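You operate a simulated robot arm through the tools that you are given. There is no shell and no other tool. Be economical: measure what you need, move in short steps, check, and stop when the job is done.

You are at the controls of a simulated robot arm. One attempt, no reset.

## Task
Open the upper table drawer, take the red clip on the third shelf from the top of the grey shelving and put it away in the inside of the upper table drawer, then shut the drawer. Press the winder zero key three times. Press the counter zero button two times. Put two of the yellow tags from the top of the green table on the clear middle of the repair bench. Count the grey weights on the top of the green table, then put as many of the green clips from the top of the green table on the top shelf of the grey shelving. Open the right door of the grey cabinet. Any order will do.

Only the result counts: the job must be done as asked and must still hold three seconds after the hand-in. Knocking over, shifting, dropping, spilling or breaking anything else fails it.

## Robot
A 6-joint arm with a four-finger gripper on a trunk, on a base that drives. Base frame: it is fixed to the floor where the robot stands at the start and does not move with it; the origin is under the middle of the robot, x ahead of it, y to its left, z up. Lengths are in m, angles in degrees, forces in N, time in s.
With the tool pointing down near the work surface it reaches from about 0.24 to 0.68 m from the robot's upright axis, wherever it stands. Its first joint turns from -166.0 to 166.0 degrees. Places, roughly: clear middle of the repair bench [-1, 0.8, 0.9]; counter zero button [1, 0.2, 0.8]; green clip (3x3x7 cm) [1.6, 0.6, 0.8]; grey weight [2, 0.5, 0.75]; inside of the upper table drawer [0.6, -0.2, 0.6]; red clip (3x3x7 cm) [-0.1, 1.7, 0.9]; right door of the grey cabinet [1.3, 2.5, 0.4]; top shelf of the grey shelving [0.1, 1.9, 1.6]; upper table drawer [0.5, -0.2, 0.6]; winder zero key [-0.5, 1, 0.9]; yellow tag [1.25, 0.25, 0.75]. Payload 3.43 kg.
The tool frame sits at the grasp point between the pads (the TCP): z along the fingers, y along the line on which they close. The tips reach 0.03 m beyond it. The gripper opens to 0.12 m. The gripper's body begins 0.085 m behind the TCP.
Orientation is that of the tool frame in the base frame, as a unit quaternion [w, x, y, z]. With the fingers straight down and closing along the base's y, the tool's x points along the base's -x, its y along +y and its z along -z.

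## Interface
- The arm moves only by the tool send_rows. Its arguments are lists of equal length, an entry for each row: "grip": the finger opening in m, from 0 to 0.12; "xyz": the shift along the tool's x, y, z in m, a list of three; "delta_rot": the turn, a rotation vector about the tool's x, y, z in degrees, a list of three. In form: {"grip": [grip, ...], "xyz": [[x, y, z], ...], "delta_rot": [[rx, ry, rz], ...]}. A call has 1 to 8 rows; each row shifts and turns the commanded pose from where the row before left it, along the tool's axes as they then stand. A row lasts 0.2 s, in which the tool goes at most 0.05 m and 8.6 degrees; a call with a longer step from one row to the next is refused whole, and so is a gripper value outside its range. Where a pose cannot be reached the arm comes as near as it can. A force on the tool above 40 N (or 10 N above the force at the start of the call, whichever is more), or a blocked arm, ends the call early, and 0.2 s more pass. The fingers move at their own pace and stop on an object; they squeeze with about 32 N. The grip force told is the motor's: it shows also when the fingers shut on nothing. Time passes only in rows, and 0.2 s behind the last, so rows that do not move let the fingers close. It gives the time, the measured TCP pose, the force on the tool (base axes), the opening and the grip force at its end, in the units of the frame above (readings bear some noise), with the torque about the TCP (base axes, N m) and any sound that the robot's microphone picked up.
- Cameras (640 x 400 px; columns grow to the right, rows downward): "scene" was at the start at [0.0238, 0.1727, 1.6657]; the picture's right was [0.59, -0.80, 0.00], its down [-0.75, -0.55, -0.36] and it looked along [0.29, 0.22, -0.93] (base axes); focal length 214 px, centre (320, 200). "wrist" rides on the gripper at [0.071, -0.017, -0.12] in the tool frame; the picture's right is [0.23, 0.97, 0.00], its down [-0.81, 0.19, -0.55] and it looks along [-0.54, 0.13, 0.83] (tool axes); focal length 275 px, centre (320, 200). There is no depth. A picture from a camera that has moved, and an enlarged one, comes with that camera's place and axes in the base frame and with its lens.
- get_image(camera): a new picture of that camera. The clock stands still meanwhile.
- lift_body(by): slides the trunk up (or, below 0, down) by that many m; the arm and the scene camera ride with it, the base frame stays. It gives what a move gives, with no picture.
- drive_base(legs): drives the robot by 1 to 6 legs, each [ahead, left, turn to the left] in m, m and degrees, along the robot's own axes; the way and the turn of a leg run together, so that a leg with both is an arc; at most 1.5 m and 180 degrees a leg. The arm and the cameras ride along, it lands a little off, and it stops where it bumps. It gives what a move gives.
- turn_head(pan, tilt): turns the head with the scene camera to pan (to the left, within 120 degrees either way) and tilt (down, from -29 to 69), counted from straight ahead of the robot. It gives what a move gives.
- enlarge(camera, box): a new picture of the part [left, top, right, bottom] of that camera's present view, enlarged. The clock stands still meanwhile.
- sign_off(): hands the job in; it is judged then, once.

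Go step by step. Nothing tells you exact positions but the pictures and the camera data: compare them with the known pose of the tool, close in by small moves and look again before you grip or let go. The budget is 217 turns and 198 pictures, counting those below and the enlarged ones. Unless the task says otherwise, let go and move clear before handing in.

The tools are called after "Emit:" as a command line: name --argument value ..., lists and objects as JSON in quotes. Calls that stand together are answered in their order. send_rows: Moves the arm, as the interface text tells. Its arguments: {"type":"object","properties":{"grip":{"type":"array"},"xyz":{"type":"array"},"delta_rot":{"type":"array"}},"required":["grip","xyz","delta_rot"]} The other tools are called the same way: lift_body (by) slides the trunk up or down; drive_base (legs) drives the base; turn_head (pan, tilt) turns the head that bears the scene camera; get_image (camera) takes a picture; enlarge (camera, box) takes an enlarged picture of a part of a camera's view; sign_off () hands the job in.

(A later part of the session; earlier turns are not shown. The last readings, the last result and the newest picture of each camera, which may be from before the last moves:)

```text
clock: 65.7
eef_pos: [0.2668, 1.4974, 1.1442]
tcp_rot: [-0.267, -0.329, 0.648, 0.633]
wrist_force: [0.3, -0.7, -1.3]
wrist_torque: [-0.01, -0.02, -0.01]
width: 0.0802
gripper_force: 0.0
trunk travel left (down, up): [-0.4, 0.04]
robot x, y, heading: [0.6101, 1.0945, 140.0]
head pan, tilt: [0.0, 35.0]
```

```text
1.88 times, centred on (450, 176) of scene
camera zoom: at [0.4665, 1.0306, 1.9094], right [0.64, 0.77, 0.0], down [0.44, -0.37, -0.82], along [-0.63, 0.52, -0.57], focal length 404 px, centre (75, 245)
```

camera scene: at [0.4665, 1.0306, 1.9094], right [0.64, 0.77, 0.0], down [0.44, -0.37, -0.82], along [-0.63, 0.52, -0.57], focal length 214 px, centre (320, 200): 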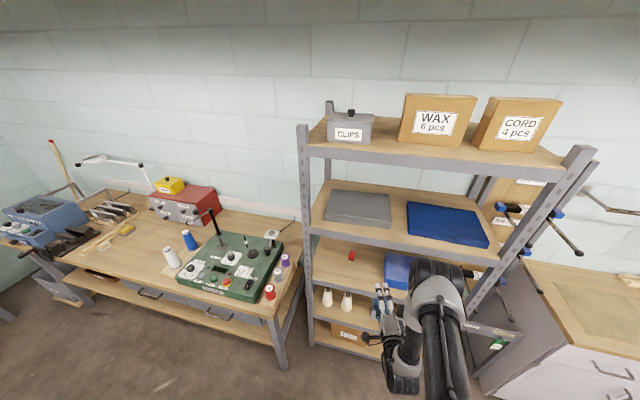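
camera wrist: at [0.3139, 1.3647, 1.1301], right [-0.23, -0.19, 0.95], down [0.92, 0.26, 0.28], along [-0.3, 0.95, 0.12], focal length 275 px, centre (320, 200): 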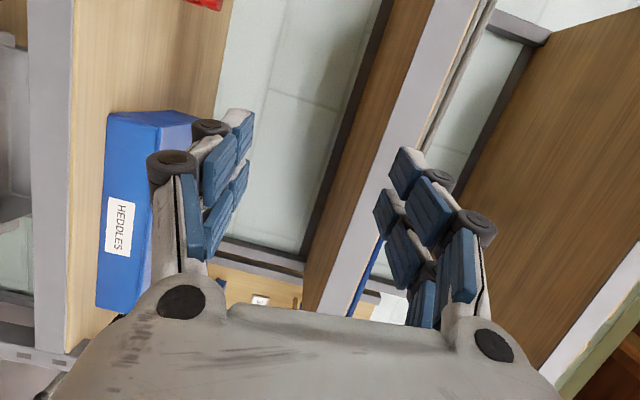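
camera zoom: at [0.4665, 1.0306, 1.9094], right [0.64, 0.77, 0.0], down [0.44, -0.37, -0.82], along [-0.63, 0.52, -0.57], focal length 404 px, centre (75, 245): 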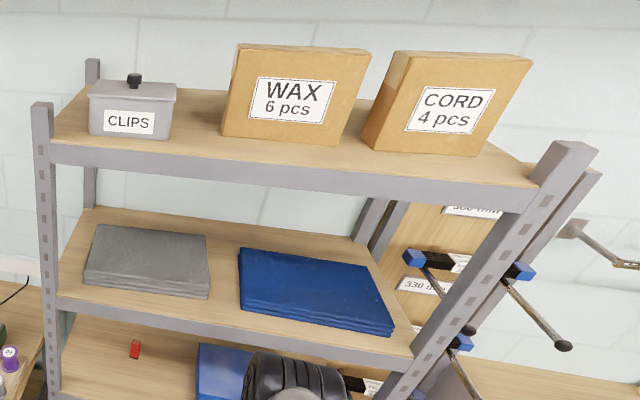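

Recomputed: the shelving front is along ~36°, clip stands at about (-0.07, 1.70, 0.93), 14 cm behind the front edge. I'll square up, roll the hand so it closes sideways, and lower it.

Emit:
drive_base --legs '[[0, 0, -14.5], [0, 0.285, 0]]'

Emit:
send_rows --grip '[0.08, 0.08, 0.08, 0.08, 0.08, 0.08, 0.08, 0.08]' --xyz '[[0, 0, 0], [0, 0, 0], [0, 0, 0], [0, 0, 0], [0, 0, 0], [0, 0, 0], [0, 0, 0], [0, 0, 0]]' --delta_rot '[[0, 0, 8.5], [0, 0, 8.5], [0, 0, 8.5], [0, 0, 8.5], [0, 0, 8.5], [0, 0, 8.5], [0, 0, 8.5], [0, 0, 8.5]]'

Emit:
send_rows --grip '[0.08, 0.08, 0.08]' --xyz '[[0, 0, 0], [0, 0, 0], [0, 0, 0]]' --delta_rot '[[0, 0, 8.5], [0, 0, 8.5], [0, 0, 5]]'

Emit:
lift_body --by -0.19

Emit:
get_image --camera "wrist"

Emit:
get_image --camera "scene"

```text
clock: 68.6
eef_pos: [0.1498, 1.4074, 1.1433]
tcp_rot: [-0.186, -0.245, 0.684, 0.662]
wrist_force: [-0.7, -0.1, -1.3]
wrist_torque: [0.02, 0.0, -0.02]
width: 0.08
gripper_force: 0.0
trunk travel left (down, up): [-0.4, 0.04]
robot x, y, heading: [0.3817, 0.934, 125.8]
head pan, tilt: [0.0, 35.0]
```

```text
clock: 70.4
eef_pos: [0.1482, 1.4077, 1.1435]
tcp_rot: [-0.525, 0.181, 0.704, 0.443]
wrist_force: [-0.4, 0.0, -0.2]
wrist_torque: [0.01, 0.0, 0.0]
width: 0.0801
gripper_force: 0.1
trunk travel left (down, up): [-0.4, 0.04]
robot x, y, heading: [0.3832, 0.9345, 125.7]
head pan, tilt: [0.0, 35.0]
```

```text
clock: 71.2
eef_pos: [0.1489, 1.4069, 1.1443]
tcp_rot: [-0.599, 0.312, 0.656, 0.336]
wrist_force: [0.1, 0.1, 0.8]
wrist_torque: [0.0, 0.02, -0.01]
width: 0.0805
gripper_force: 0.1
trunk travel left (down, up): [-0.4, 0.04]
robot x, y, heading: [0.3815, 0.9339, 125.7]
head pan, tilt: [0.0, 35.0]
```

```text
clock: 73.2
eef_pos: [0.1496, 1.4069, 0.954]
tcp_rot: [-0.599, 0.311, 0.657, 0.336]
wrist_force: [0.5, 0.3, 1.1]
wrist_torque: [0.01, 0.0, -0.03]
width: 0.0799
gripper_force: 0.1
trunk travel left (down, up): [-0.21, 0.23]
robot x, y, heading: [0.3844, 0.9359, 125.8]
head pan, tilt: [0.0, 35.0]
```

```text
163 pictures are left
camera wrist: at [0.1987, 1.2982, 1.0321], right [0.77, 0.57, 0.3], down [0.55, -0.34, -0.76], along [-0.33, 0.75, -0.57], focal length 275 px, centre (320, 200)
```

wrist: 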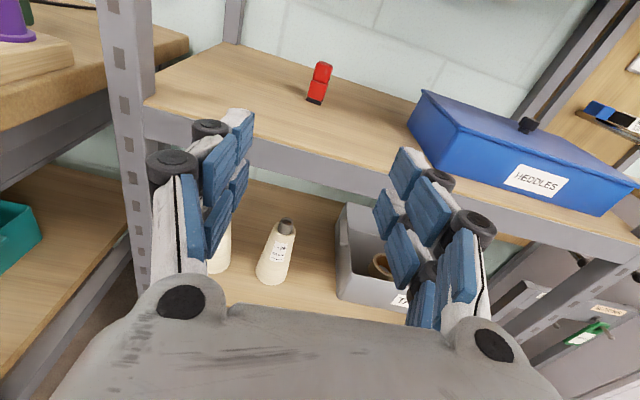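

```text
162 pictures are left
camera scene: at [0.2266, 0.9044, 1.7195], right [0.81, 0.58, 0.0], down [0.34, -0.47, -0.82], along [-0.48, 0.66, -0.57], focal length 214 px, centre (320, 200)
```

scene: 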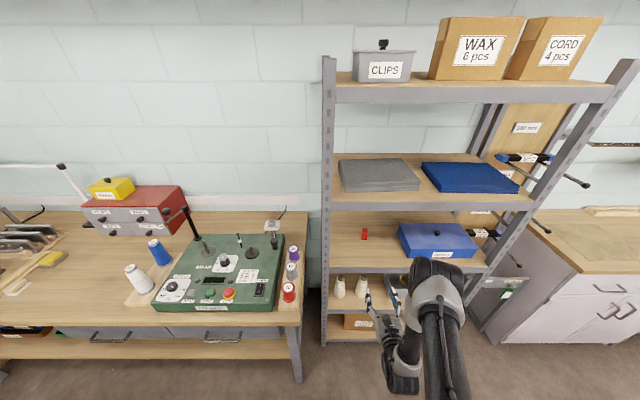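

The clip stands squarely ahead, about 40 cm beyond the TCP. I lower 4 cm and drive ahead 22 cm.

Emit:
lift_body --by -0.04

Emit:
drive_base --legs '[[0.22, 0, 0]]'

Emit:
get_image --camera "wrist"

```text
clock: 74.1
eef_pos: [0.1498, 1.4075, 0.9151]
tcp_rot: [-0.599, 0.311, 0.656, 0.337]
wrist_force: [-0.3, 0.2, 0.0]
wrist_torque: [-0.02, -0.01, 0.04]
width: 0.0799
gripper_force: 0.0
trunk travel left (down, up): [-0.17, 0.27]
robot x, y, heading: [0.3804, 0.9309, 125.9]
head pan, tilt: [0.0, 35.0]
```

```text
clock: 75.8
eef_pos: [0.0234, 1.5847, 0.9132]
tcp_rot: [-0.598, 0.312, 0.657, 0.337]
wrist_force: [0.0, 1.1, 0.4]
wrist_torque: [0.0, 0.02, 0.0]
width: 0.08
gripper_force: 0.2
trunk travel left (down, up): [-0.17, 0.27]
robot x, y, heading: [0.2518, 1.1098, 125.5]
head pan, tilt: [0.0, 35.0]
```

```text
161 pictures are left
camera wrist: at [0.072, 1.4765, 0.9917], right [0.77, 0.56, 0.3], down [0.55, -0.35, -0.76], along [-0.33, 0.75, -0.57], focal length 275 px, centre (320, 200)
```

wrist: 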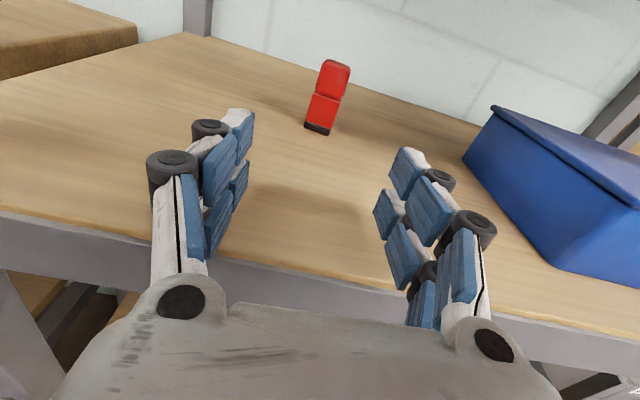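

Emit:
send_rows --grip '[0.08, 0.08, 0.08, 0.08]' --xyz '[[0.002, 0, 0.03], [0.002, 0, 0.03], [0.002, 0, 0.03], [0.002, 0, 0.03]]' --delta_rot '[[0, 0, 0], [0, 0, 0], [0, 0, 0], [0, 0, 0]]'

Emit:
get_image --camera "wrist"

```text
clock: 76.5
eef_pos: [-0.0186, 1.6478, 0.9119]
tcp_rot: [-0.6, 0.312, 0.659, 0.329]
wrist_force: [8.9, -12.8, 9.6]
wrist_torque: [-1.21, -0.67, 0.14]
width: 0.0802
gripper_force: 0.1
out of reach, approached as far as the arm can: row 3
trunk travel left (down, up): [-0.17, 0.27]
robot x, y, heading: [0.2532, 1.1093, 125.5]
head pan, tilt: [0.0, 35.0]
stopped in row 3: the force on the tool passed its limit at 69 N (the readings are from after the stop); the commanded pose is now the measured one
```

```text
160 pictures are left
camera wrist: at [0.0308, 1.5408, 0.991], right [0.77, 0.57, 0.29], down [0.55, -0.35, -0.76], along [-0.34, 0.74, -0.58], focal length 275 px, centre (320, 200)
```

wrist: 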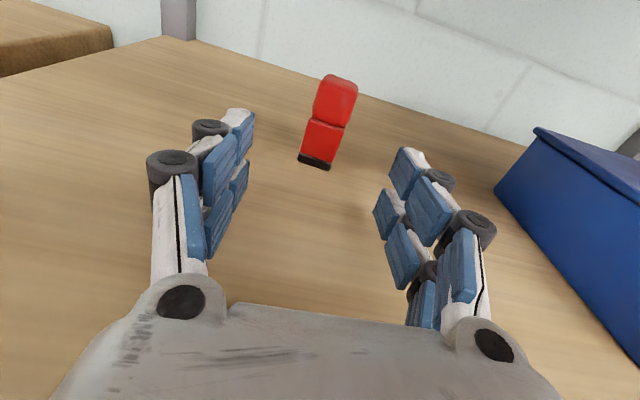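

Something behind the hand touched, probably the shelf edge. I back off a little and look.

Emit:
send_rows --grip '[0.08]' --xyz '[[0, 0, -0.02]]' --delta_rot '[[0, 0, 0]]'

Emit:
turn_head --pan 0 --tilt 50

Emit:
get_image --camera "scene"

```text
clock: 77.0
eef_pos: [-0.0081, 1.6329, 0.9137]
tcp_rot: [-0.599, 0.312, 0.659, 0.332]
wrist_force: [-0.3, 0.1, 0.0]
wrist_torque: [0.01, -0.02, -0.01]
width: 0.0801
gripper_force: 0.0
trunk travel left (down, up): [-0.17, 0.27]
robot x, y, heading: [0.2522, 1.1075, 125.7]
head pan, tilt: [0.0, 35.0]
```

```text
clock: 77.7
eef_pos: [-0.0081, 1.6336, 0.9146]
tcp_rot: [-0.599, 0.313, 0.658, 0.332]
wrist_force: [0.5, -0.8, 0.7]
wrist_torque: [0.0, 0.02, -0.04]
width: 0.08
gripper_force: 0.0
trunk travel left (down, up): [-0.17, 0.27]
robot x, y, heading: [0.2619, 1.1091, 125.6]
head pan, tilt: [0.0, 50.0]
```

```text
159 pictures are left
camera scene: at [0.1056, 1.0733, 1.6577], right [0.81, 0.58, 0.0], down [0.45, -0.62, -0.64], along [-0.37, 0.52, -0.77], focal length 214 px, centre (320, 200)
```

scene: 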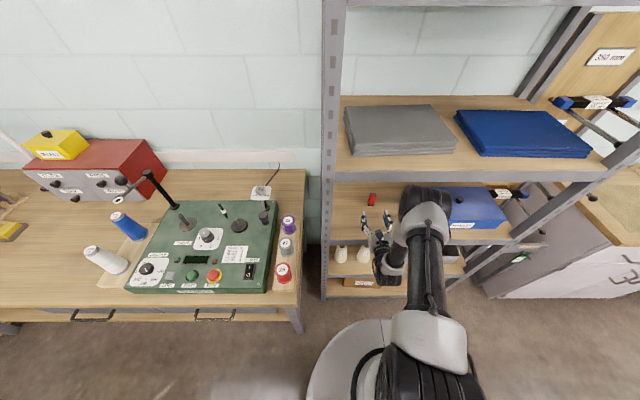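

The wrist housing touches the shelf lip. I pitch the hand downward about 25° and raise it slightly so that the wrist clears.

Emit:
send_rows --grip '[0.08, 0.08, 0.08, 0.08]' --xyz '[[0.008, 0, -0.01], [0.008, 0, -0.01], [0.006, 0, 0], [0, 0, 0]]' --delta_rot '[[0, -8.3, 0], [0, -8.3, 0], [0, -8.3, 0], [0, 0, 0]]'

Emit:
get_image --camera "wrist"

```text
clock: 78.7
eef_pos: [0.0133, 1.6269, 0.9379]
tcp_rot: [-0.444, 0.374, 0.774, 0.252]
wrist_force: [-0.8, -0.8, -0.2]
wrist_torque: [0.02, 0.0, -0.01]
width: 0.0799
gripper_force: 0.1
out of reach, approached as far as the arm can: row 2, 3
trunk travel left (down, up): [-0.17, 0.27]
robot x, y, heading: [0.2521, 1.1077, 125.6]
head pan, tilt: [0.0, 50.0]
```

```text
158 pictures are left
camera wrist: at [0.0365, 1.5531, 1.0581], right [0.71, 0.66, 0.26], down [0.69, -0.57, -0.44], along [-0.14, 0.49, -0.86], focal length 275 px, centre (320, 200)
```

wrist: 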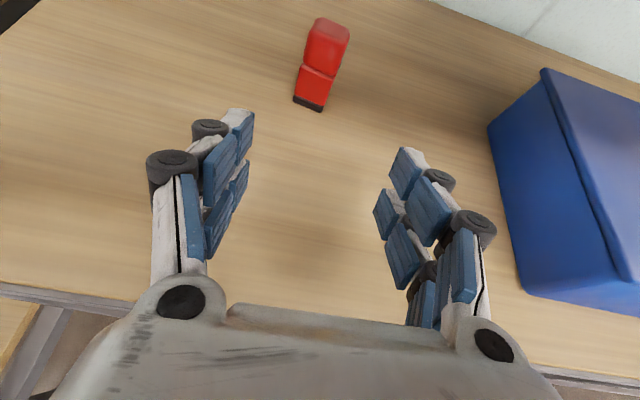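

Emit:
send_rows --grip '[0.08, 0.08]' --xyz '[[0.016, -0.004, 0.031], [0.016, -0.004, 0.031]]' --delta_rot '[[0, 0, 0], [0, 0, 0]]'

Emit:
get_image --camera "wrist"

```text
clock: 79.3
eef_pos: [-0.0193, 1.6865, 0.9379]
tcp_rot: [-0.444, 0.373, 0.774, 0.252]
wrist_force: [-1.2, 0.1, -0.7]
wrist_torque: [-0.01, 0.01, 0.03]
width: 0.0798
gripper_force: 0.1
out of reach, approached as far as the arm can: row 1, 2
trunk travel left (down, up): [-0.17, 0.27]
robot x, y, heading: [0.2529, 1.1098, 125.7]
head pan, tilt: [0.0, 50.0]
```

```text
157 pictures are left
camera wrist: at [0.0041, 1.6139, 1.0575], right [0.71, 0.66, 0.26], down [0.69, -0.57, -0.43], along [-0.14, 0.49, -0.86], focal length 275 px, centre (320, 200)
```

wrist: 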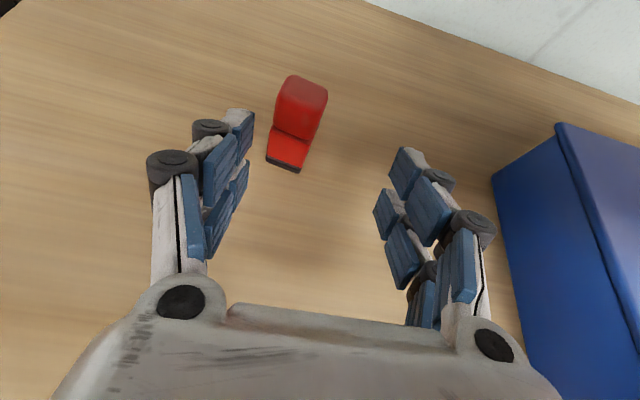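

The arm drifts right as it extends, so I use the base to shift 2 cm left and 4 cm ahead.

Emit:
drive_base --legs '[[0, 0.02, 0], [0.035, 0, 0]]'

Emit:
get_image --camera "wrist"

```text
clock: 80.6
eef_pos: [-0.0566, 1.7047, 0.937]
tcp_rot: [-0.445, 0.373, 0.774, 0.252]
wrist_force: [0.7, 0.6, -0.5]
wrist_torque: [-0.01, 0.03, 0.01]
width: 0.0797
gripper_force: 0.0
trunk travel left (down, up): [-0.17, 0.27]
robot x, y, heading: [0.2197, 1.1266, 125.7]
head pan, tilt: [0.0, 50.0]
```

```text
156 pictures are left
camera wrist: at [-0.0326, 1.6312, 1.0574], right [0.71, 0.66, 0.26], down [0.69, -0.57, -0.44], along [-0.14, 0.49, -0.86], focal length 275 px, centre (320, 200)
```

wrist: 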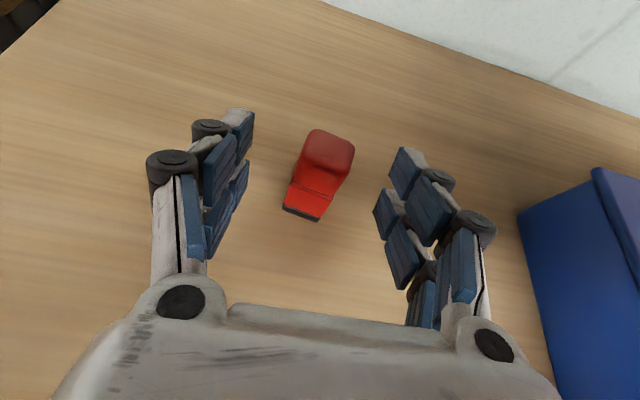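

Emit:
send_rows --grip '[0.08, 0.06, 0.03, 0.0, 0.0, 0.0]' --xyz '[[-0.006, 0, 0.0145], [0, 0, 0], [0, 0, 0], [0, 0, 0], [0, 0, 0], [0, 0, 0]]' --delta_rot '[[0, 0, 0], [0, 0, 0], [0, 0, 0], [0, 0, 0], [0, 0, 0], [0, 0, 0]]'

Emit:
get_image --camera "wrist"

```text
clock: 82.0
eef_pos: [-0.0597, 1.7115, 0.9263]
tcp_rot: [-0.445, 0.373, 0.774, 0.252]
wrist_force: [-0.3, 0.2, -0.7]
wrist_torque: [0.03, 0.02, 0.0]
width: 0.0272
gripper_force: 29.8
trunk travel left (down, up): [-0.17, 0.27]
robot x, y, heading: [0.2172, 1.1253, 125.6]
head pan, tilt: [0.0, 50.0]
```

```text
155 pictures are left
camera wrist: at [-0.0363, 1.6391, 1.0464], right [0.71, 0.66, 0.26], down [0.69, -0.57, -0.44], along [-0.14, 0.49, -0.86], focal length 275 px, centre (320, 200)
```

wrist: 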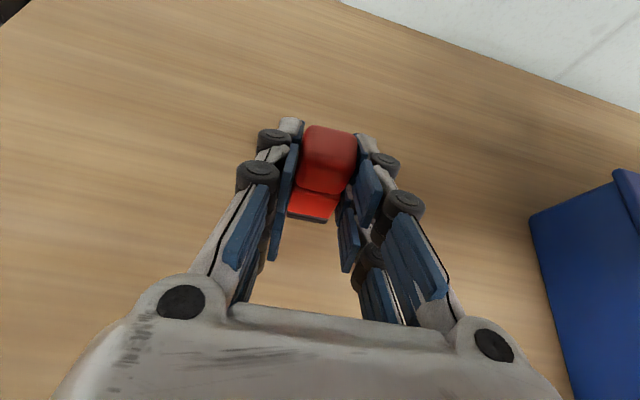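

Red clip gripped. Lift it slightly and back out of the shelf.

Emit:
send_rows --grip '[0, 0, 0]' --xyz '[[0.013, 0, -0.007], [0.013, 0, -0.007], [0.013, 0, -0.007]]' --delta_rot '[[0, 0, 0], [0, 0, 0], [0, 0, 0]]'

Emit:
drive_base --legs '[[-0.35, 0, 0]]'

Emit:
get_image --camera "scene"

Emit:
get_image --camera "wrist"

```text
clock: 82.8
eef_pos: [-0.0632, 1.7119, 0.9689]
tcp_rot: [-0.446, 0.373, 0.774, 0.252]
wrist_force: [-0.7, 1.3, 0.0]
wrist_torque: [-0.03, 0.01, 0.02]
width: 0.0269
gripper_force: 32.6
trunk travel left (down, up): [-0.17, 0.27]
robot x, y, heading: [0.2151, 1.1231, 125.4]
head pan, tilt: [0.0, 50.0]
```

```text
clock: 85.1
eef_pos: [0.1446, 1.4217, 0.9697]
tcp_rot: [-0.445, 0.373, 0.774, 0.252]
wrist_force: [-0.2, -1.1, 0.3]
wrist_torque: [0.01, -0.03, -0.04]
width: 0.0267
gripper_force: 32.0
trunk travel left (down, up): [-0.17, 0.27]
robot x, y, heading: [0.4256, 0.8313, 125.3]
head pan, tilt: [0.0, 50.0]
```

```text
154 pictures are left
camera scene: at [0.2768, 0.7993, 1.6577], right [0.81, 0.58, 0.0], down [0.45, -0.62, -0.64], along [-0.37, 0.52, -0.77], focal length 214 px, centre (320, 200)
```

scene: 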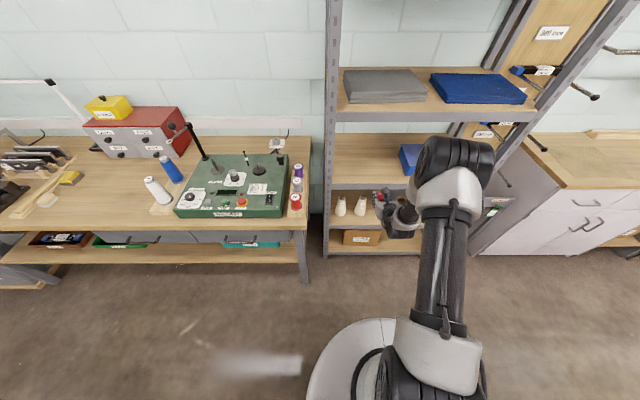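

```text
153 pictures are left
camera wrist: at [0.1677, 1.3483, 1.09], right [0.71, 0.66, 0.26], down [0.69, -0.57, -0.44], along [-0.14, 0.49, -0.86], focal length 275 px, centre (320, 200)
```

wrist: 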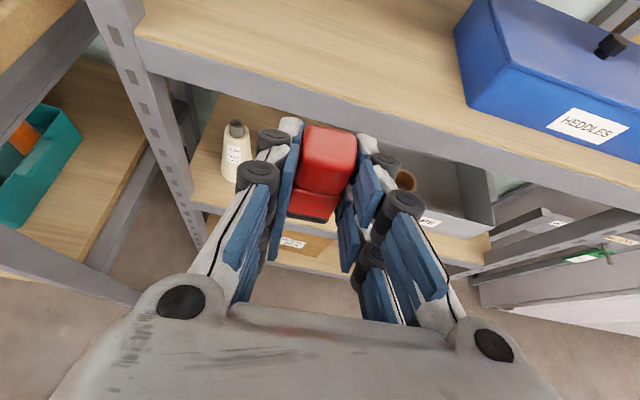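

Now raise, point the hand straight down, and drive back to the drawer.

Emit:
lift_body --by 0.15

Emit:
send_rows --grip '[0, 0, 0, 0, 0, 0, 0, 0]' --xyz '[[0.0, 0, -0.03], [0.0, 0, -0.03], [0.0, 0, -0.03], [0, 0, -0.02], [-0.02, 0, 0], [-0.02, 0, 0], [-0.02, 0, 0], [0, 0, 0]]' --delta_rot '[[0, -7.65, 0], [0, -7.65, 0], [0, -7.65, 0], [0, -7.65, 0], [0, -7.65, 0], [0, -7.65, 0], [0, -7.65, 0], [0, -7.65, 0]]'

Emit:
drive_base --legs '[[0, 0, 90], [0, 0, 88]]'

Emit:
turn_head --pan 0 --tilt 50

Emit:
get_image --camera "scene"

```text
clock: 86.8
eef_pos: [0.1435, 1.4215, 1.1192]
tcp_rot: [-0.445, 0.373, 0.774, 0.252]
wrist_force: [-0.1, -0.3, -0.1]
wrist_torque: [0.0, 0.03, 0.0]
width: 0.0269
gripper_force: 31.7
trunk travel left (down, up): [-0.32, 0.12]
robot x, y, heading: [0.423, 0.8324, 125.5]
head pan, tilt: [0.0, 50.0]
```

```text
clock: 88.6
eef_pos: [0.1874, 1.3305, 1.1775]
tcp_rot: [-0.121, 0.433, 0.891, 0.06]
wrist_force: [-0.2, -0.7, -0.7]
wrist_torque: [0.03, -0.02, 0.02]
width: 0.027
gripper_force: 31.7
out of reach, approached as far as the arm can: row 5, 6, 7
trunk travel left (down, up): [-0.32, 0.12]
robot x, y, heading: [0.4231, 0.8354, 125.6]
head pan, tilt: [0.0, 50.0]
```

```text
clock: 96.5
eef_pos: [0.6311, 0.3281, 1.1791]
tcp_rot: [0.064, 0.878, -0.459, 0.12]
wrist_force: [0.4, -0.5, -0.1]
wrist_torque: [0.0, 0.0, 0.0]
width: 0.0275
gripper_force: 31.8
trunk travel left (down, up): [-0.32, 0.12]
robot x, y, heading: [0.4283, 0.8373, -58.0]
head pan, tilt: [0.0, 50.0]
```

```text
clock: 97.1
eef_pos: [0.6307, 0.3281, 1.1771]
tcp_rot: [0.063, 0.878, -0.46, 0.12]
wrist_force: [-0.7, -0.2, -0.6]
wrist_torque: [0.04, 0.01, 0.04]
width: 0.0271
gripper_force: 32.0
trunk travel left (down, up): [-0.32, 0.12]
robot x, y, heading: [0.4252, 0.8368, -58.0]
head pan, tilt: [0.0, 50.0]
```

```text
152 pictures are left
camera scene: at [0.5723, 0.8611, 1.8077], right [-0.85, -0.53, 0.0], down [-0.41, 0.65, -0.64], along [0.34, -0.54, -0.77], focal length 214 px, centre (320, 200)
```

scene: 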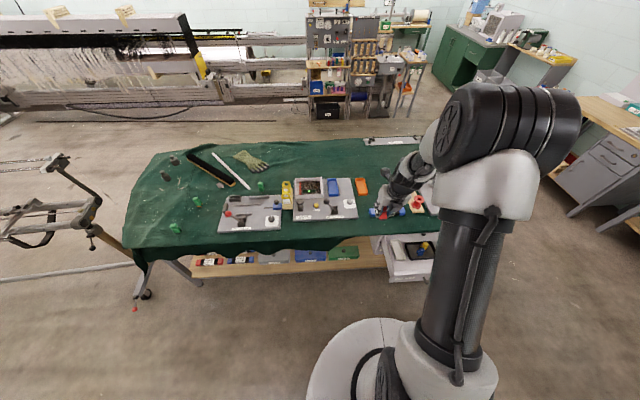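

Emit:
drive_base --legs '[[-0.03, 0, 0], [0, -0.4, 3]]'

Emit:
send_rows --grip '[0, 0]' --xyz '[[0.0, 0, 0.0], [0.0, 0, 0.0]]' --delta_rot '[[0, -7.75, 0], [0, -7.75, 0]]'

Emit:
turn_head --pan -10 --tilt 65

Emit:
get_image --camera "scene"

Emit:
get_image --camera "wrist"

```text
clock: 100.1
eef_pos: [0.3071, 0.1425, 1.1773]
tcp_rot: [0.06, 0.89, -0.434, 0.123]
wrist_force: [-0.7, 0.6, -0.6]
wrist_torque: [0.02, -0.02, 0.0]
width: 0.0271
gripper_force: 32.2
trunk travel left (down, up): [-0.32, 0.12]
robot x, y, heading: [0.0759, 0.6408, -54.9]
head pan, tilt: [0.0, 50.0]
```

```text
clock: 100.7
eef_pos: [0.3084, 0.1436, 1.1777]
tcp_rot: [0.001, 0.898, -0.439, 0.0]
wrist_force: [-0.1, -0.1, -0.2]
wrist_torque: [0.01, 0.03, -0.01]
width: 0.0271
gripper_force: 31.6
trunk travel left (down, up): [-0.32, 0.12]
robot x, y, heading: [0.0711, 0.6402, -54.9]
head pan, tilt: [0.0, 50.0]
```

```text
clock: 101.5
eef_pos: [0.3071, 0.1427, 1.1779]
tcp_rot: [0.001, 0.898, -0.439, 0.0]
wrist_force: [1.0, 0.4, -0.1]
wrist_torque: [-0.02, -0.04, 0.0]
width: 0.0272
gripper_force: 32.0
trunk travel left (down, up): [-0.32, 0.12]
robot x, y, heading: [0.0716, 0.6372, -55.1]
head pan, tilt: [-10.0, 65.0]
```

```text
151 pictures are left
camera scene: at [0.2012, 0.6801, 1.7896], right [-0.9, -0.43, 0.0], down [-0.39, 0.82, -0.42], along [0.18, -0.38, -0.91], focal length 214 px, centre (320, 200)
```

scene: 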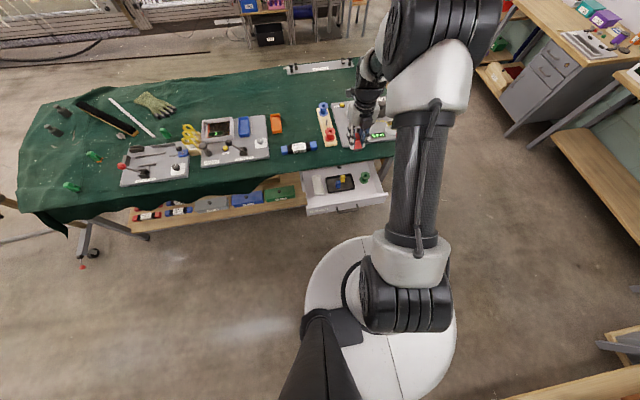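

```text
150 pictures are left
camera wrist: at [0.3645, 0.0965, 1.2999], right [-0.63, -0.78, 0.0], down [-0.65, 0.52, 0.55], along [-0.43, 0.34, -0.83], focal length 275 px, centre (320, 200)
```

wrist: 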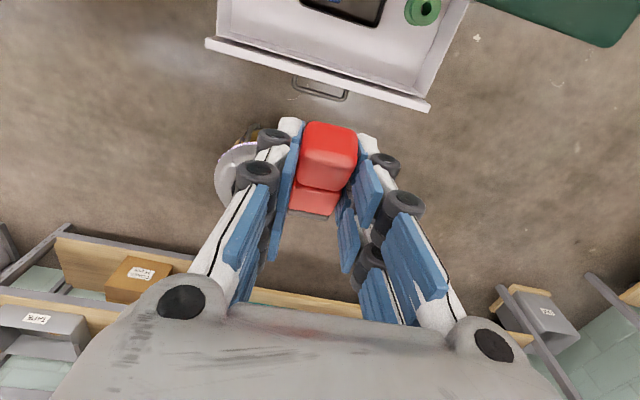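

Emit:
enlarge --camera "scene" --box '[285, 140, 405, 215]'

```text
5.33 times, centred on (345, 178) of scene
camera zoom: at [0.2012, 0.6801, 1.7896], right [-0.9, -0.43, 0.0], down [-0.39, 0.82, -0.42], along [0.18, -0.38, -0.91], focal length 1144 px, centre (187, 320)
```

zoom: 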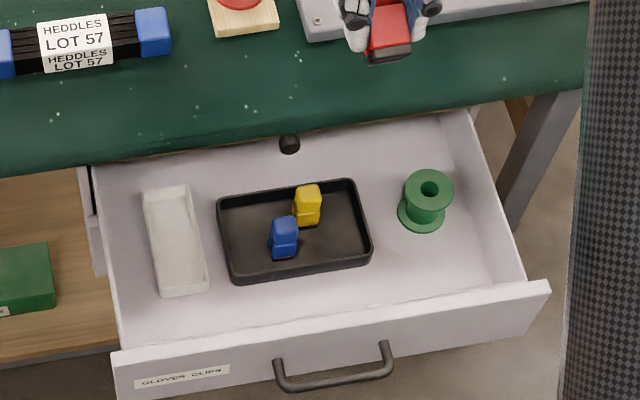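

The drawer's right front area is free. I move above it and descend partway.

Emit:
send_rows --grip '[0, 0, 0, 0, 0, 0, 0, 0]' --xyz '[[0.009, 0.043, 0.0], [0.009, 0.043, 0.0], [0.009, 0.043, 0], [0.009, 0.043, 0], [0, 0, 0.05], [0, 0, 0.05], [0, 0, 0.05], [0, 0, 0.05]]' --delta_rot '[[0, 0, 0], [0, 0, 0], [0, 0, 0], [0, 0, 0], [0, 0, 0], [0, 0, 0], [0, 0, 0], [0, 0, 0]]'

Emit:
lift_body --by -0.15

Emit:
get_image --camera "wrist"

Emit:
get_image --camera "scene"

```text
clock: 103.2
eef_pos: [0.1948, 0.0103, 0.9788]
tcp_rot: [0.002, 0.899, -0.438, 0.001]
wrist_force: [0.8, -1.3, 0.2]
wrist_torque: [0.02, -0.02, -0.01]
width: 0.0277
gripper_force: 32.2
trunk travel left (down, up): [-0.32, 0.12]
robot x, y, heading: [0.0724, 0.6342, -55.1]
head pan, tilt: [-10.0, 65.0]
```

```text
clock: 105.0
eef_pos: [0.1957, 0.0108, 0.8305]
tcp_rot: [0.001, 0.899, -0.439, 0.001]
wrist_force: [0.3, 0.4, -0.2]
wrist_torque: [-0.01, -0.01, 0.04]
width: 0.0272
gripper_force: 31.8
trunk travel left (down, up): [-0.17, 0.27]
robot x, y, heading: [0.0728, 0.6399, -54.7]
head pan, tilt: [-10.0, 65.0]
```

```text
148 pictures are left
camera wrist: at [0.2523, -0.0363, 0.9511], right [-0.63, -0.78, 0.0], down [-0.65, 0.52, 0.55], along [-0.43, 0.34, -0.83], focal length 275 px, centre (320, 200)
```

wrist: 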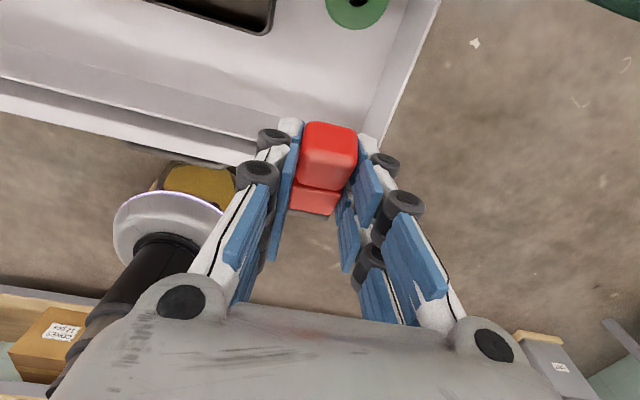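

```text
147 pictures are left
camera scene: at [0.201, 0.6803, 1.6397], right [-0.9, -0.43, 0.0], down [-0.39, 0.82, -0.42], along [0.18, -0.38, -0.91], focal length 214 px, centre (320, 200)
```

scene: 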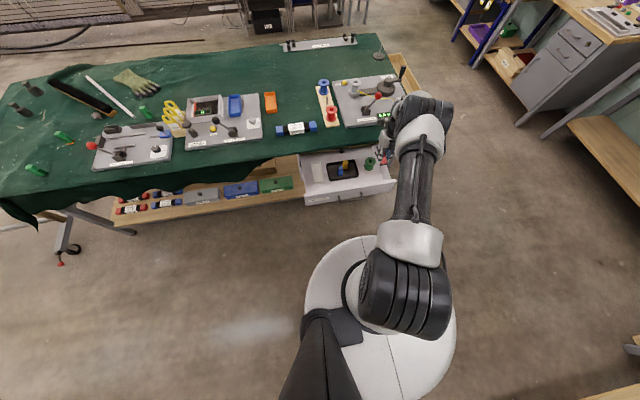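

Emit:
enlarge --camera "wrist" --box '[180, 0, 440, 162]'

```text
2.46 times, centred on (310, 81) of wrist
camera zoom: at [0.2523, -0.0363, 0.9511], right [-0.63, -0.78, 0.0], down [-0.65, 0.52, 0.55], along [-0.43, 0.34, -0.83], focal length 678 px, centre (345, 493)
```

zoom: 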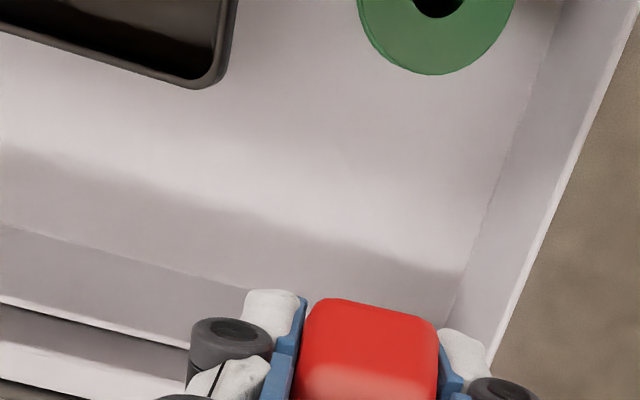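

The drop spot is clear floor between spool, tray and front. I descend.

Emit:
send_rows --grip '[0, 0, 0, 0, 0]' --xyz '[[0.015, -0.008, 0.03], [0, 0, 0.04], [0, 0, 0.04], [0, 0, 0.04], [0, 0, 0.02]]' --delta_rot '[[0, 0, 0], [0, 0, 0], [0, 0, 0], [0, 0, 0], [0, 0, 0]]'

Emit:
get_image --camera "wrist"

Emit:
get_image --camera "scene"

```text
clock: 106.2
eef_pos: [0.2069, 0.0241, 0.6858]
tcp_rot: [0.001, 0.899, -0.439, 0.001]
wrist_force: [0.5, 0.5, -0.2]
wrist_torque: [-0.01, 0.03, -0.02]
width: 0.0273
gripper_force: 32.1
out of reach, approached as far as the arm can: row 3, 4, 5
trunk travel left (down, up): [-0.17, 0.27]
robot x, y, heading: [0.0745, 0.6379, -54.6]
head pan, tilt: [-10.0, 65.0]
```

```text
145 pictures are left
camera wrist: at [0.2643, -0.0234, 0.8072], right [-0.63, -0.78, 0.0], down [-0.65, 0.52, 0.55], along [-0.43, 0.34, -0.83], focal length 275 px, centre (320, 200)
```

wrist: 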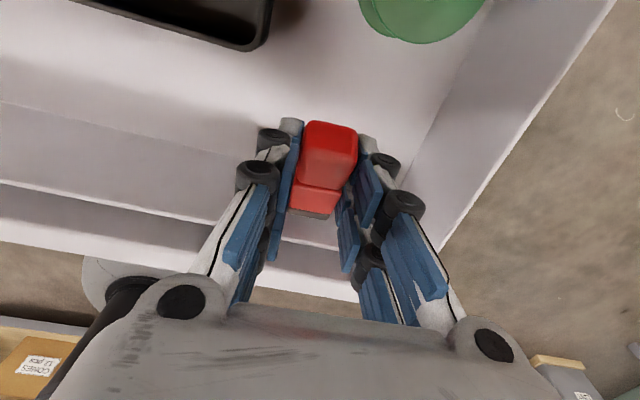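

```text
144 pictures are left
camera scene: at [0.201, 0.6804, 1.6395], right [-0.9, -0.43, 0.0], down [-0.39, 0.82, -0.42], along [0.18, -0.38, -0.91], focal length 214 px, centre (320, 200)
```

scene: 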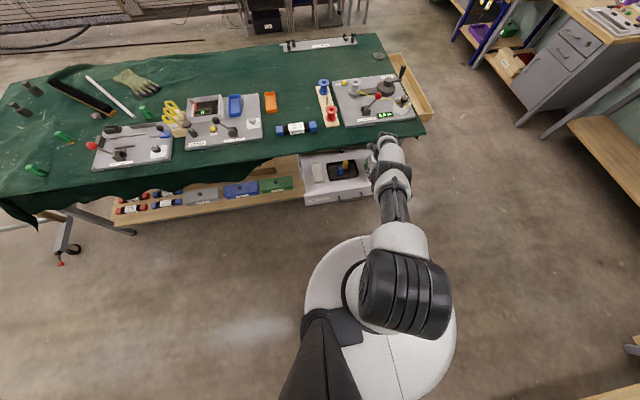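

Emit:
send_rows --grip '[0, 0]' --xyz '[[0.014, 0, -0.02], [0.014, -0.005, -0.02]]' --delta_rot '[[0, 0, 0], [0, 0, 0]]'

Emit:
lift_body --by -0.07

Emit:
get_image --camera "wrist"

```text
clock: 106.8
eef_pos: [0.2289, 0.0066, 0.7255]
tcp_rot: [0.001, 0.899, -0.439, 0.0]
wrist_force: [-0.3, 0.4, -0.9]
wrist_torque: [-0.03, 0.01, -0.02]
width: 0.0276
gripper_force: 32.3
trunk travel left (down, up): [-0.17, 0.27]
robot x, y, heading: [0.0729, 0.6375, -54.7]
head pan, tilt: [-10.0, 65.0]
```

```text
clock: 107.9
eef_pos: [0.2271, 0.0062, 0.6551]
tcp_rot: [0.002, 0.898, -0.439, 0.001]
wrist_force: [0.3, -0.1, -0.3]
wrist_torque: [0.03, -0.02, -0.05]
width: 0.0273
gripper_force: 32.1
trunk travel left (down, up): [-0.1, 0.34]
robot x, y, heading: [0.0751, 0.6381, -54.8]
head pan, tilt: [-10.0, 65.0]
```

```text
143 pictures are left
camera wrist: at [0.2848, -0.04, 0.7778], right [-0.63, -0.78, 0.0], down [-0.65, 0.53, 0.55], along [-0.43, 0.34, -0.84], focal length 275 px, centre (320, 200)
```

wrist: 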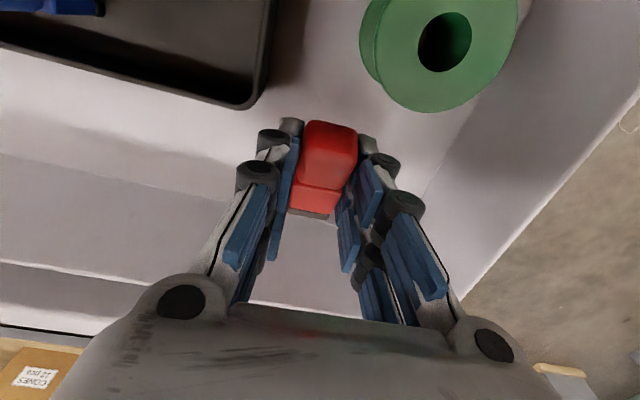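

Emit:
send_rows --grip '[0, 0, 0, 0, 0]' --xyz '[[-0.012, 0, 0.01], [0, 0, 0.01], [0, 0, 0.008], [0, 0, 0.006], [0, 0, 0.006]]' --delta_rot '[[0, 0, 0], [0, 0, 0], [0, 0, 0], [0, 0, 0], [0, 0, 0]]'

Emit:
get_image --camera "wrist"

```text
clock: 109.1
eef_pos: [0.2182, 0.0211, 0.6214]
tcp_rot: [0.005, 0.898, -0.439, 0.003]
wrist_force: [-2.8, -5.0, 27.3]
wrist_torque: [0.38, 0.54, 0.16]
width: 0.0275
gripper_force: 32.2
out of reach, approached as far as the arm can: row 3, 5
trunk travel left (down, up): [-0.1, 0.34]
robot x, y, heading: [0.0721, 0.6364, -54.8]
head pan, tilt: [-10.0, 65.0]
```

```text
142 pictures are left
camera wrist: at [0.2749, -0.0241, 0.7438], right [-0.63, -0.78, 0.01], down [-0.65, 0.53, 0.55], along [-0.43, 0.34, -0.84], focal length 275 px, centre (320, 200)
```

wrist: 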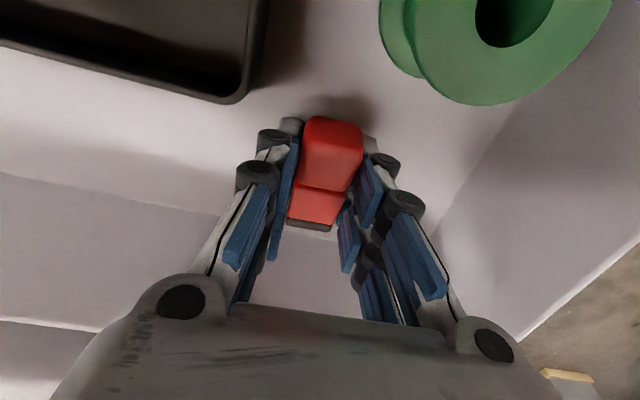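

Contact with the drawer floor. I ease up a few mm, release and lift out.

Emit:
send_rows --grip '[0, 0.02, 0.045, 0.06, 0.06, 0.06]' --xyz '[[0, 0, -0.005], [0, 0, 0], [0, 0, 0], [0, 0, 0], [0, 0, -0.015], [0, 0, -0.04]]' --delta_rot '[[0, 0, 0], [0, 0, 0], [0, 0, 0], [0, 0, 0], [0, 0, 0], [0, 0, 0]]'

Emit:
get_image --camera "wrist"

```text
clock: 110.5
eef_pos: [0.218, 0.0247, 0.6804]
tcp_rot: [0.001, 0.899, -0.439, 0.0]
wrist_force: [-0.3, -0.6, -0.1]
wrist_torque: [-0.01, 0.0, 0.0]
width: 0.0597
gripper_force: 0.1
trunk travel left (down, up): [-0.1, 0.34]
robot x, y, heading: [0.0705, 0.6384, -54.4]
head pan, tilt: [-10.0, 65.0]
```

```text
141 pictures are left
camera wrist: at [0.2757, -0.0223, 0.8024], right [-0.63, -0.78, 0.0], down [-0.65, 0.52, 0.55], along [-0.43, 0.34, -0.83], focal length 275 px, centre (320, 200)
```

wrist: 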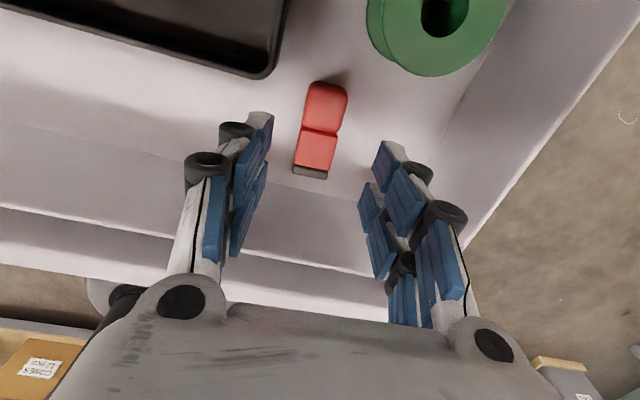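

The red clip lies inside. Now I raise, back off, and prepare a tilted closed hand to push the drawer shut.

Emit:
send_rows --grip '[0.06, 0.06, 0.03, 0, 0, 0]' --xyz '[[0, 0, -0.045], [0, 0, -0.045], [0, 0, -0.045], [0, 0, -0.045], [0, 0, -0.03], [0, 0, 0]]' --delta_rot '[[0, 0, 0], [0, 0, 0], [0, 0, 0], [0, 0, 0], [0, 0, 0], [0, 0, 0]]'

Emit:
drive_base --legs '[[-0.16, 0, 0]]'

Emit:
send_rows --grip '[0, 0, 0, 0, 0, 0, 0]' --xyz '[[-0.01, 0, 0], [-0.01, 0, 0], [-0.01, 0, 0], [-0.01, 0, 0], [0, 0, 0], [0, 0, 0], [0, 0, 0]]' --delta_rot '[[0, 8, 0], [0, 8, 0], [0, 8, 0], [0, 8, 0], [0, 8, 0], [0, 8, 0], [0, 8, 0]]'

Emit:
get_image --camera "scene"

Emit:
get_image --camera "wrist"

```text
clock: 111.9
eef_pos: [0.219, 0.0234, 0.8895]
tcp_rot: [0.001, 0.899, -0.438, 0.001]
wrist_force: [0.0, 0.7, 0.3]
wrist_torque: [-0.01, 0.0, -0.01]
width: 0.0
gripper_force: 12.4
trunk travel left (down, up): [-0.1, 0.34]
robot x, y, heading: [0.0715, 0.6377, -54.9]
head pan, tilt: [-10.0, 65.0]
```

```text
clock: 113.3
eef_pos: [0.1268, 0.1546, 0.89]
tcp_rot: [0.002, 0.899, -0.439, 0.002]
wrist_force: [0.6, 0.7, 0.3]
wrist_torque: [0.01, -0.06, 0.04]
width: 0.0
gripper_force: 32.2
trunk travel left (down, up): [-0.1, 0.34]
robot x, y, heading: [-0.0188, 0.769, -54.9]
head pan, tilt: [-10.0, 65.0]
```

```text
clock: 114.9
eef_pos: [0.1139, 0.1825, 0.8834]
tcp_rot: [0.178, 0.81, -0.395, 0.396]
wrist_force: [-0.1, 0.3, -0.4]
wrist_torque: [-0.04, 0.0, 0.01]
width: 0.0001
gripper_force: 31.8
out of reach, approached as far as the arm can: row 3, 4
trunk travel left (down, up): [-0.1, 0.34]
robot x, y, heading: [-0.0184, 0.7687, -55.0]
head pan, tilt: [-10.0, 65.0]
```

```text
140 pictures are left
camera scene: at [0.1084, 0.8108, 1.5696], right [-0.9, -0.43, 0.0], down [-0.39, 0.82, -0.42], along [0.18, -0.38, -0.91], focal length 214 px, centre (320, 200)
```

scene: 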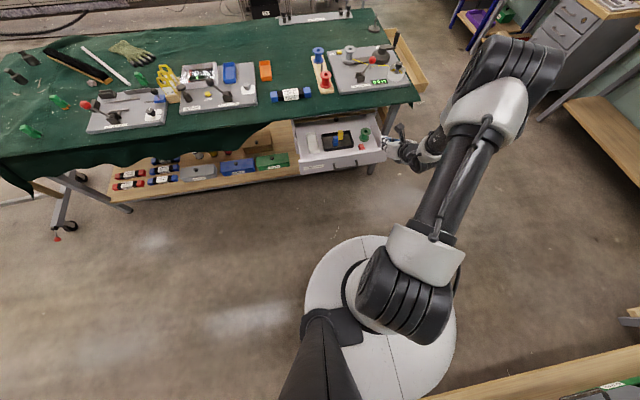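

```text
139 pictures are left
camera wrist: at [0.0937, 0.229, 1.0162], right [-0.67, -0.72, 0.16], down [-0.73, 0.62, -0.29], along [0.12, -0.31, -0.94], focal length 275 px, centre (320, 200)
```

wrist: 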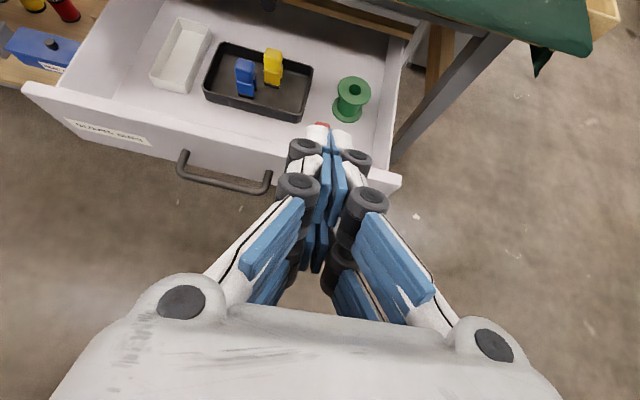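

Emit:
send_rows --grip '[0, 0, 0]' --xyz '[[-0.031, 0, 0.025], [-0.031, 0, 0.025], [-0.031, 0, 0.025]]' --delta_rot '[[0, 0, 0], [0, 0, 0], [0, 0, 0]]'

Emit:
lift_body --by -0.1

Emit:
get_image --camera "wrist"

```text
clock: 115.7
eef_pos: [0.119, 0.1826, 0.7632]
tcp_rot: [0.177, 0.81, -0.395, 0.396]
wrist_force: [0.5, -0.4, -0.3]
wrist_torque: [0.03, 0.01, -0.03]
width: 0.0
gripper_force: 32.3
trunk travel left (down, up): [-0.1, 0.34]
robot x, y, heading: [-0.0166, 0.7686, -54.9]
head pan, tilt: [-10.0, 65.0]
```

```text
clock: 117.0
eef_pos: [0.1168, 0.1827, 0.6645]
tcp_rot: [0.177, 0.81, -0.396, 0.395]
wrist_force: [-0.3, 0.8, -0.3]
wrist_torque: [0.01, 0.01, 0.01]
width: 0.0002
gripper_force: 31.8
trunk travel left (down, up): [0.0, 0.44]
robot x, y, heading: [-0.017, 0.7671, -54.7]
head pan, tilt: [-10.0, 65.0]
```

```text
138 pictures are left
camera wrist: at [0.0972, 0.2289, 0.7963], right [-0.67, -0.72, 0.16], down [-0.73, 0.62, -0.29], along [0.12, -0.31, -0.94], focal length 275 px, centre (320, 200)
```

wrist: 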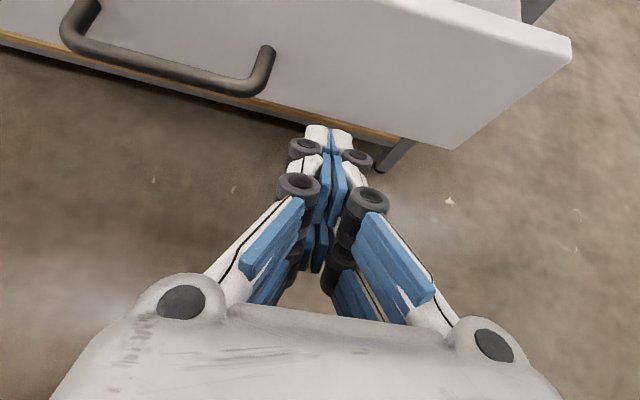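

Emit:
drive_base --legs '[[0.15, 0, 0]]'

Emit:
get_image --camera "wrist"

```text
clock: 118.4
eef_pos: [0.2056, 0.0622, 0.6641]
tcp_rot: [0.177, 0.81, -0.395, 0.395]
wrist_force: [0.5, -0.1, 0.6]
wrist_torque: [-0.01, 0.01, 0.0]
width: 0.0001
gripper_force: 32.3
trunk travel left (down, up): [0.0, 0.44]
robot x, y, heading: [0.0671, 0.6463, -54.6]
head pan, tilt: [-10.0, 65.0]
```

```text
137 pictures are left
camera wrist: at [0.1845, 0.108, 0.796], right [-0.67, -0.73, 0.16], down [-0.73, 0.61, -0.29], along [0.12, -0.31, -0.94], focal length 275 px, centre (320, 200)
```

wrist: 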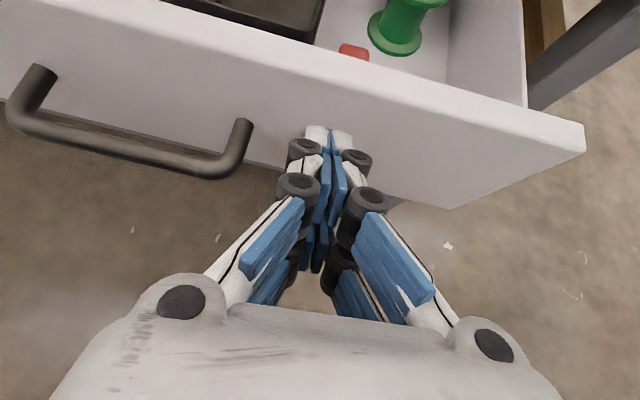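

Emit:
drive_base --legs '[[0.12, 0, 0]]'

Emit:
get_image --camera "wrist"

Emit:
get_image --camera "scene"

```text
clock: 119.6
eef_pos: [0.2761, -0.033, 0.6622]
tcp_rot: [0.176, 0.812, -0.393, 0.395]
wrist_force: [-0.5, 0.8, 0.4]
wrist_torque: [-0.01, 0.0, 0.0]
width: 0.0004
gripper_force: 32.1
trunk travel left (down, up): [0.0, 0.44]
robot x, y, heading: [0.1352, 0.5531, -54.6]
head pan, tilt: [-10.0, 65.0]
```

```text
136 pictures are left
camera wrist: at [0.2555, 0.012, 0.796], right [-0.67, -0.73, 0.16], down [-0.74, 0.61, -0.29], along [0.12, -0.31, -0.94], focal length 275 px, centre (320, 200)
```

wrist: 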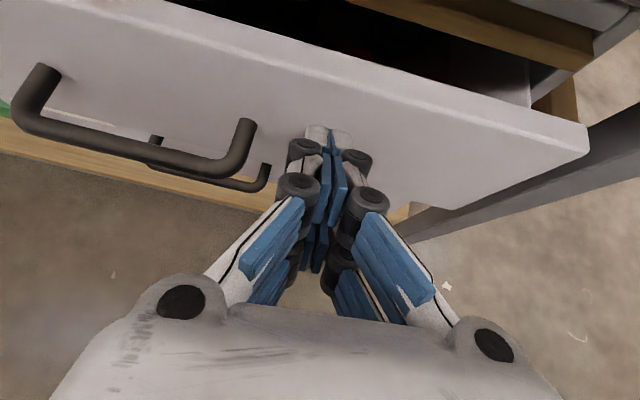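

```text
135 pictures are left
camera scene: at [0.263, 0.594, 1.4695], right [-0.9, -0.43, 0.0], down [-0.39, 0.82, -0.42], along [0.18, -0.38, -0.91], focal length 214 px, centre (320, 200)
```

scene: 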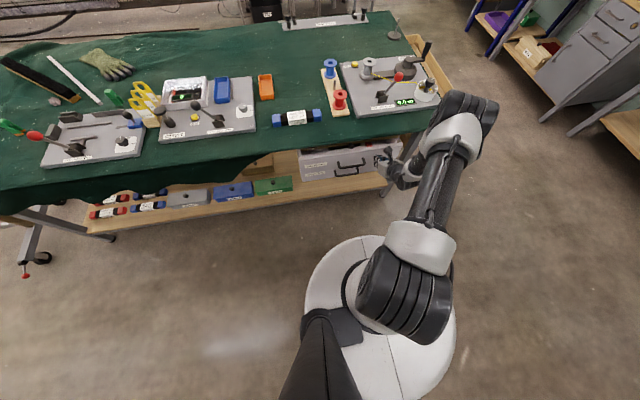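

Emit:
drive_base --legs '[[0.07, 0, 0]]'

Emit:
get_image --camera "wrist"

```text
clock: 120.6
eef_pos: [0.3011, -0.0675, 0.6615]
tcp_rot: [0.173, 0.812, -0.396, 0.393]
wrist_force: [-0.7, -0.8, -0.1]
wrist_torque: [0.01, 0.01, -0.03]
width: 0.0
gripper_force: 32.1
trunk travel left (down, up): [0.0, 0.44]
robot x, y, heading: [0.16, 0.5119, -54.4]
head pan, tilt: [-10.0, 65.0]
stopped in leg 1: the force on the tool passed its limit at 102 N (the readings are from after the stop); the commanded pose is now the measured one
```

```text
134 pictures are left
camera wrist: at [0.28, -0.0229, 0.7943], right [-0.67, -0.73, 0.15], down [-0.73, 0.62, -0.28], along [0.12, -0.3, -0.95], focal length 275 px, centre (320, 200)
```

wrist: 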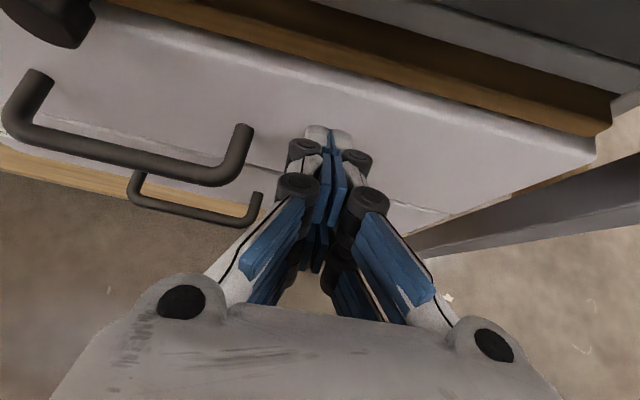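

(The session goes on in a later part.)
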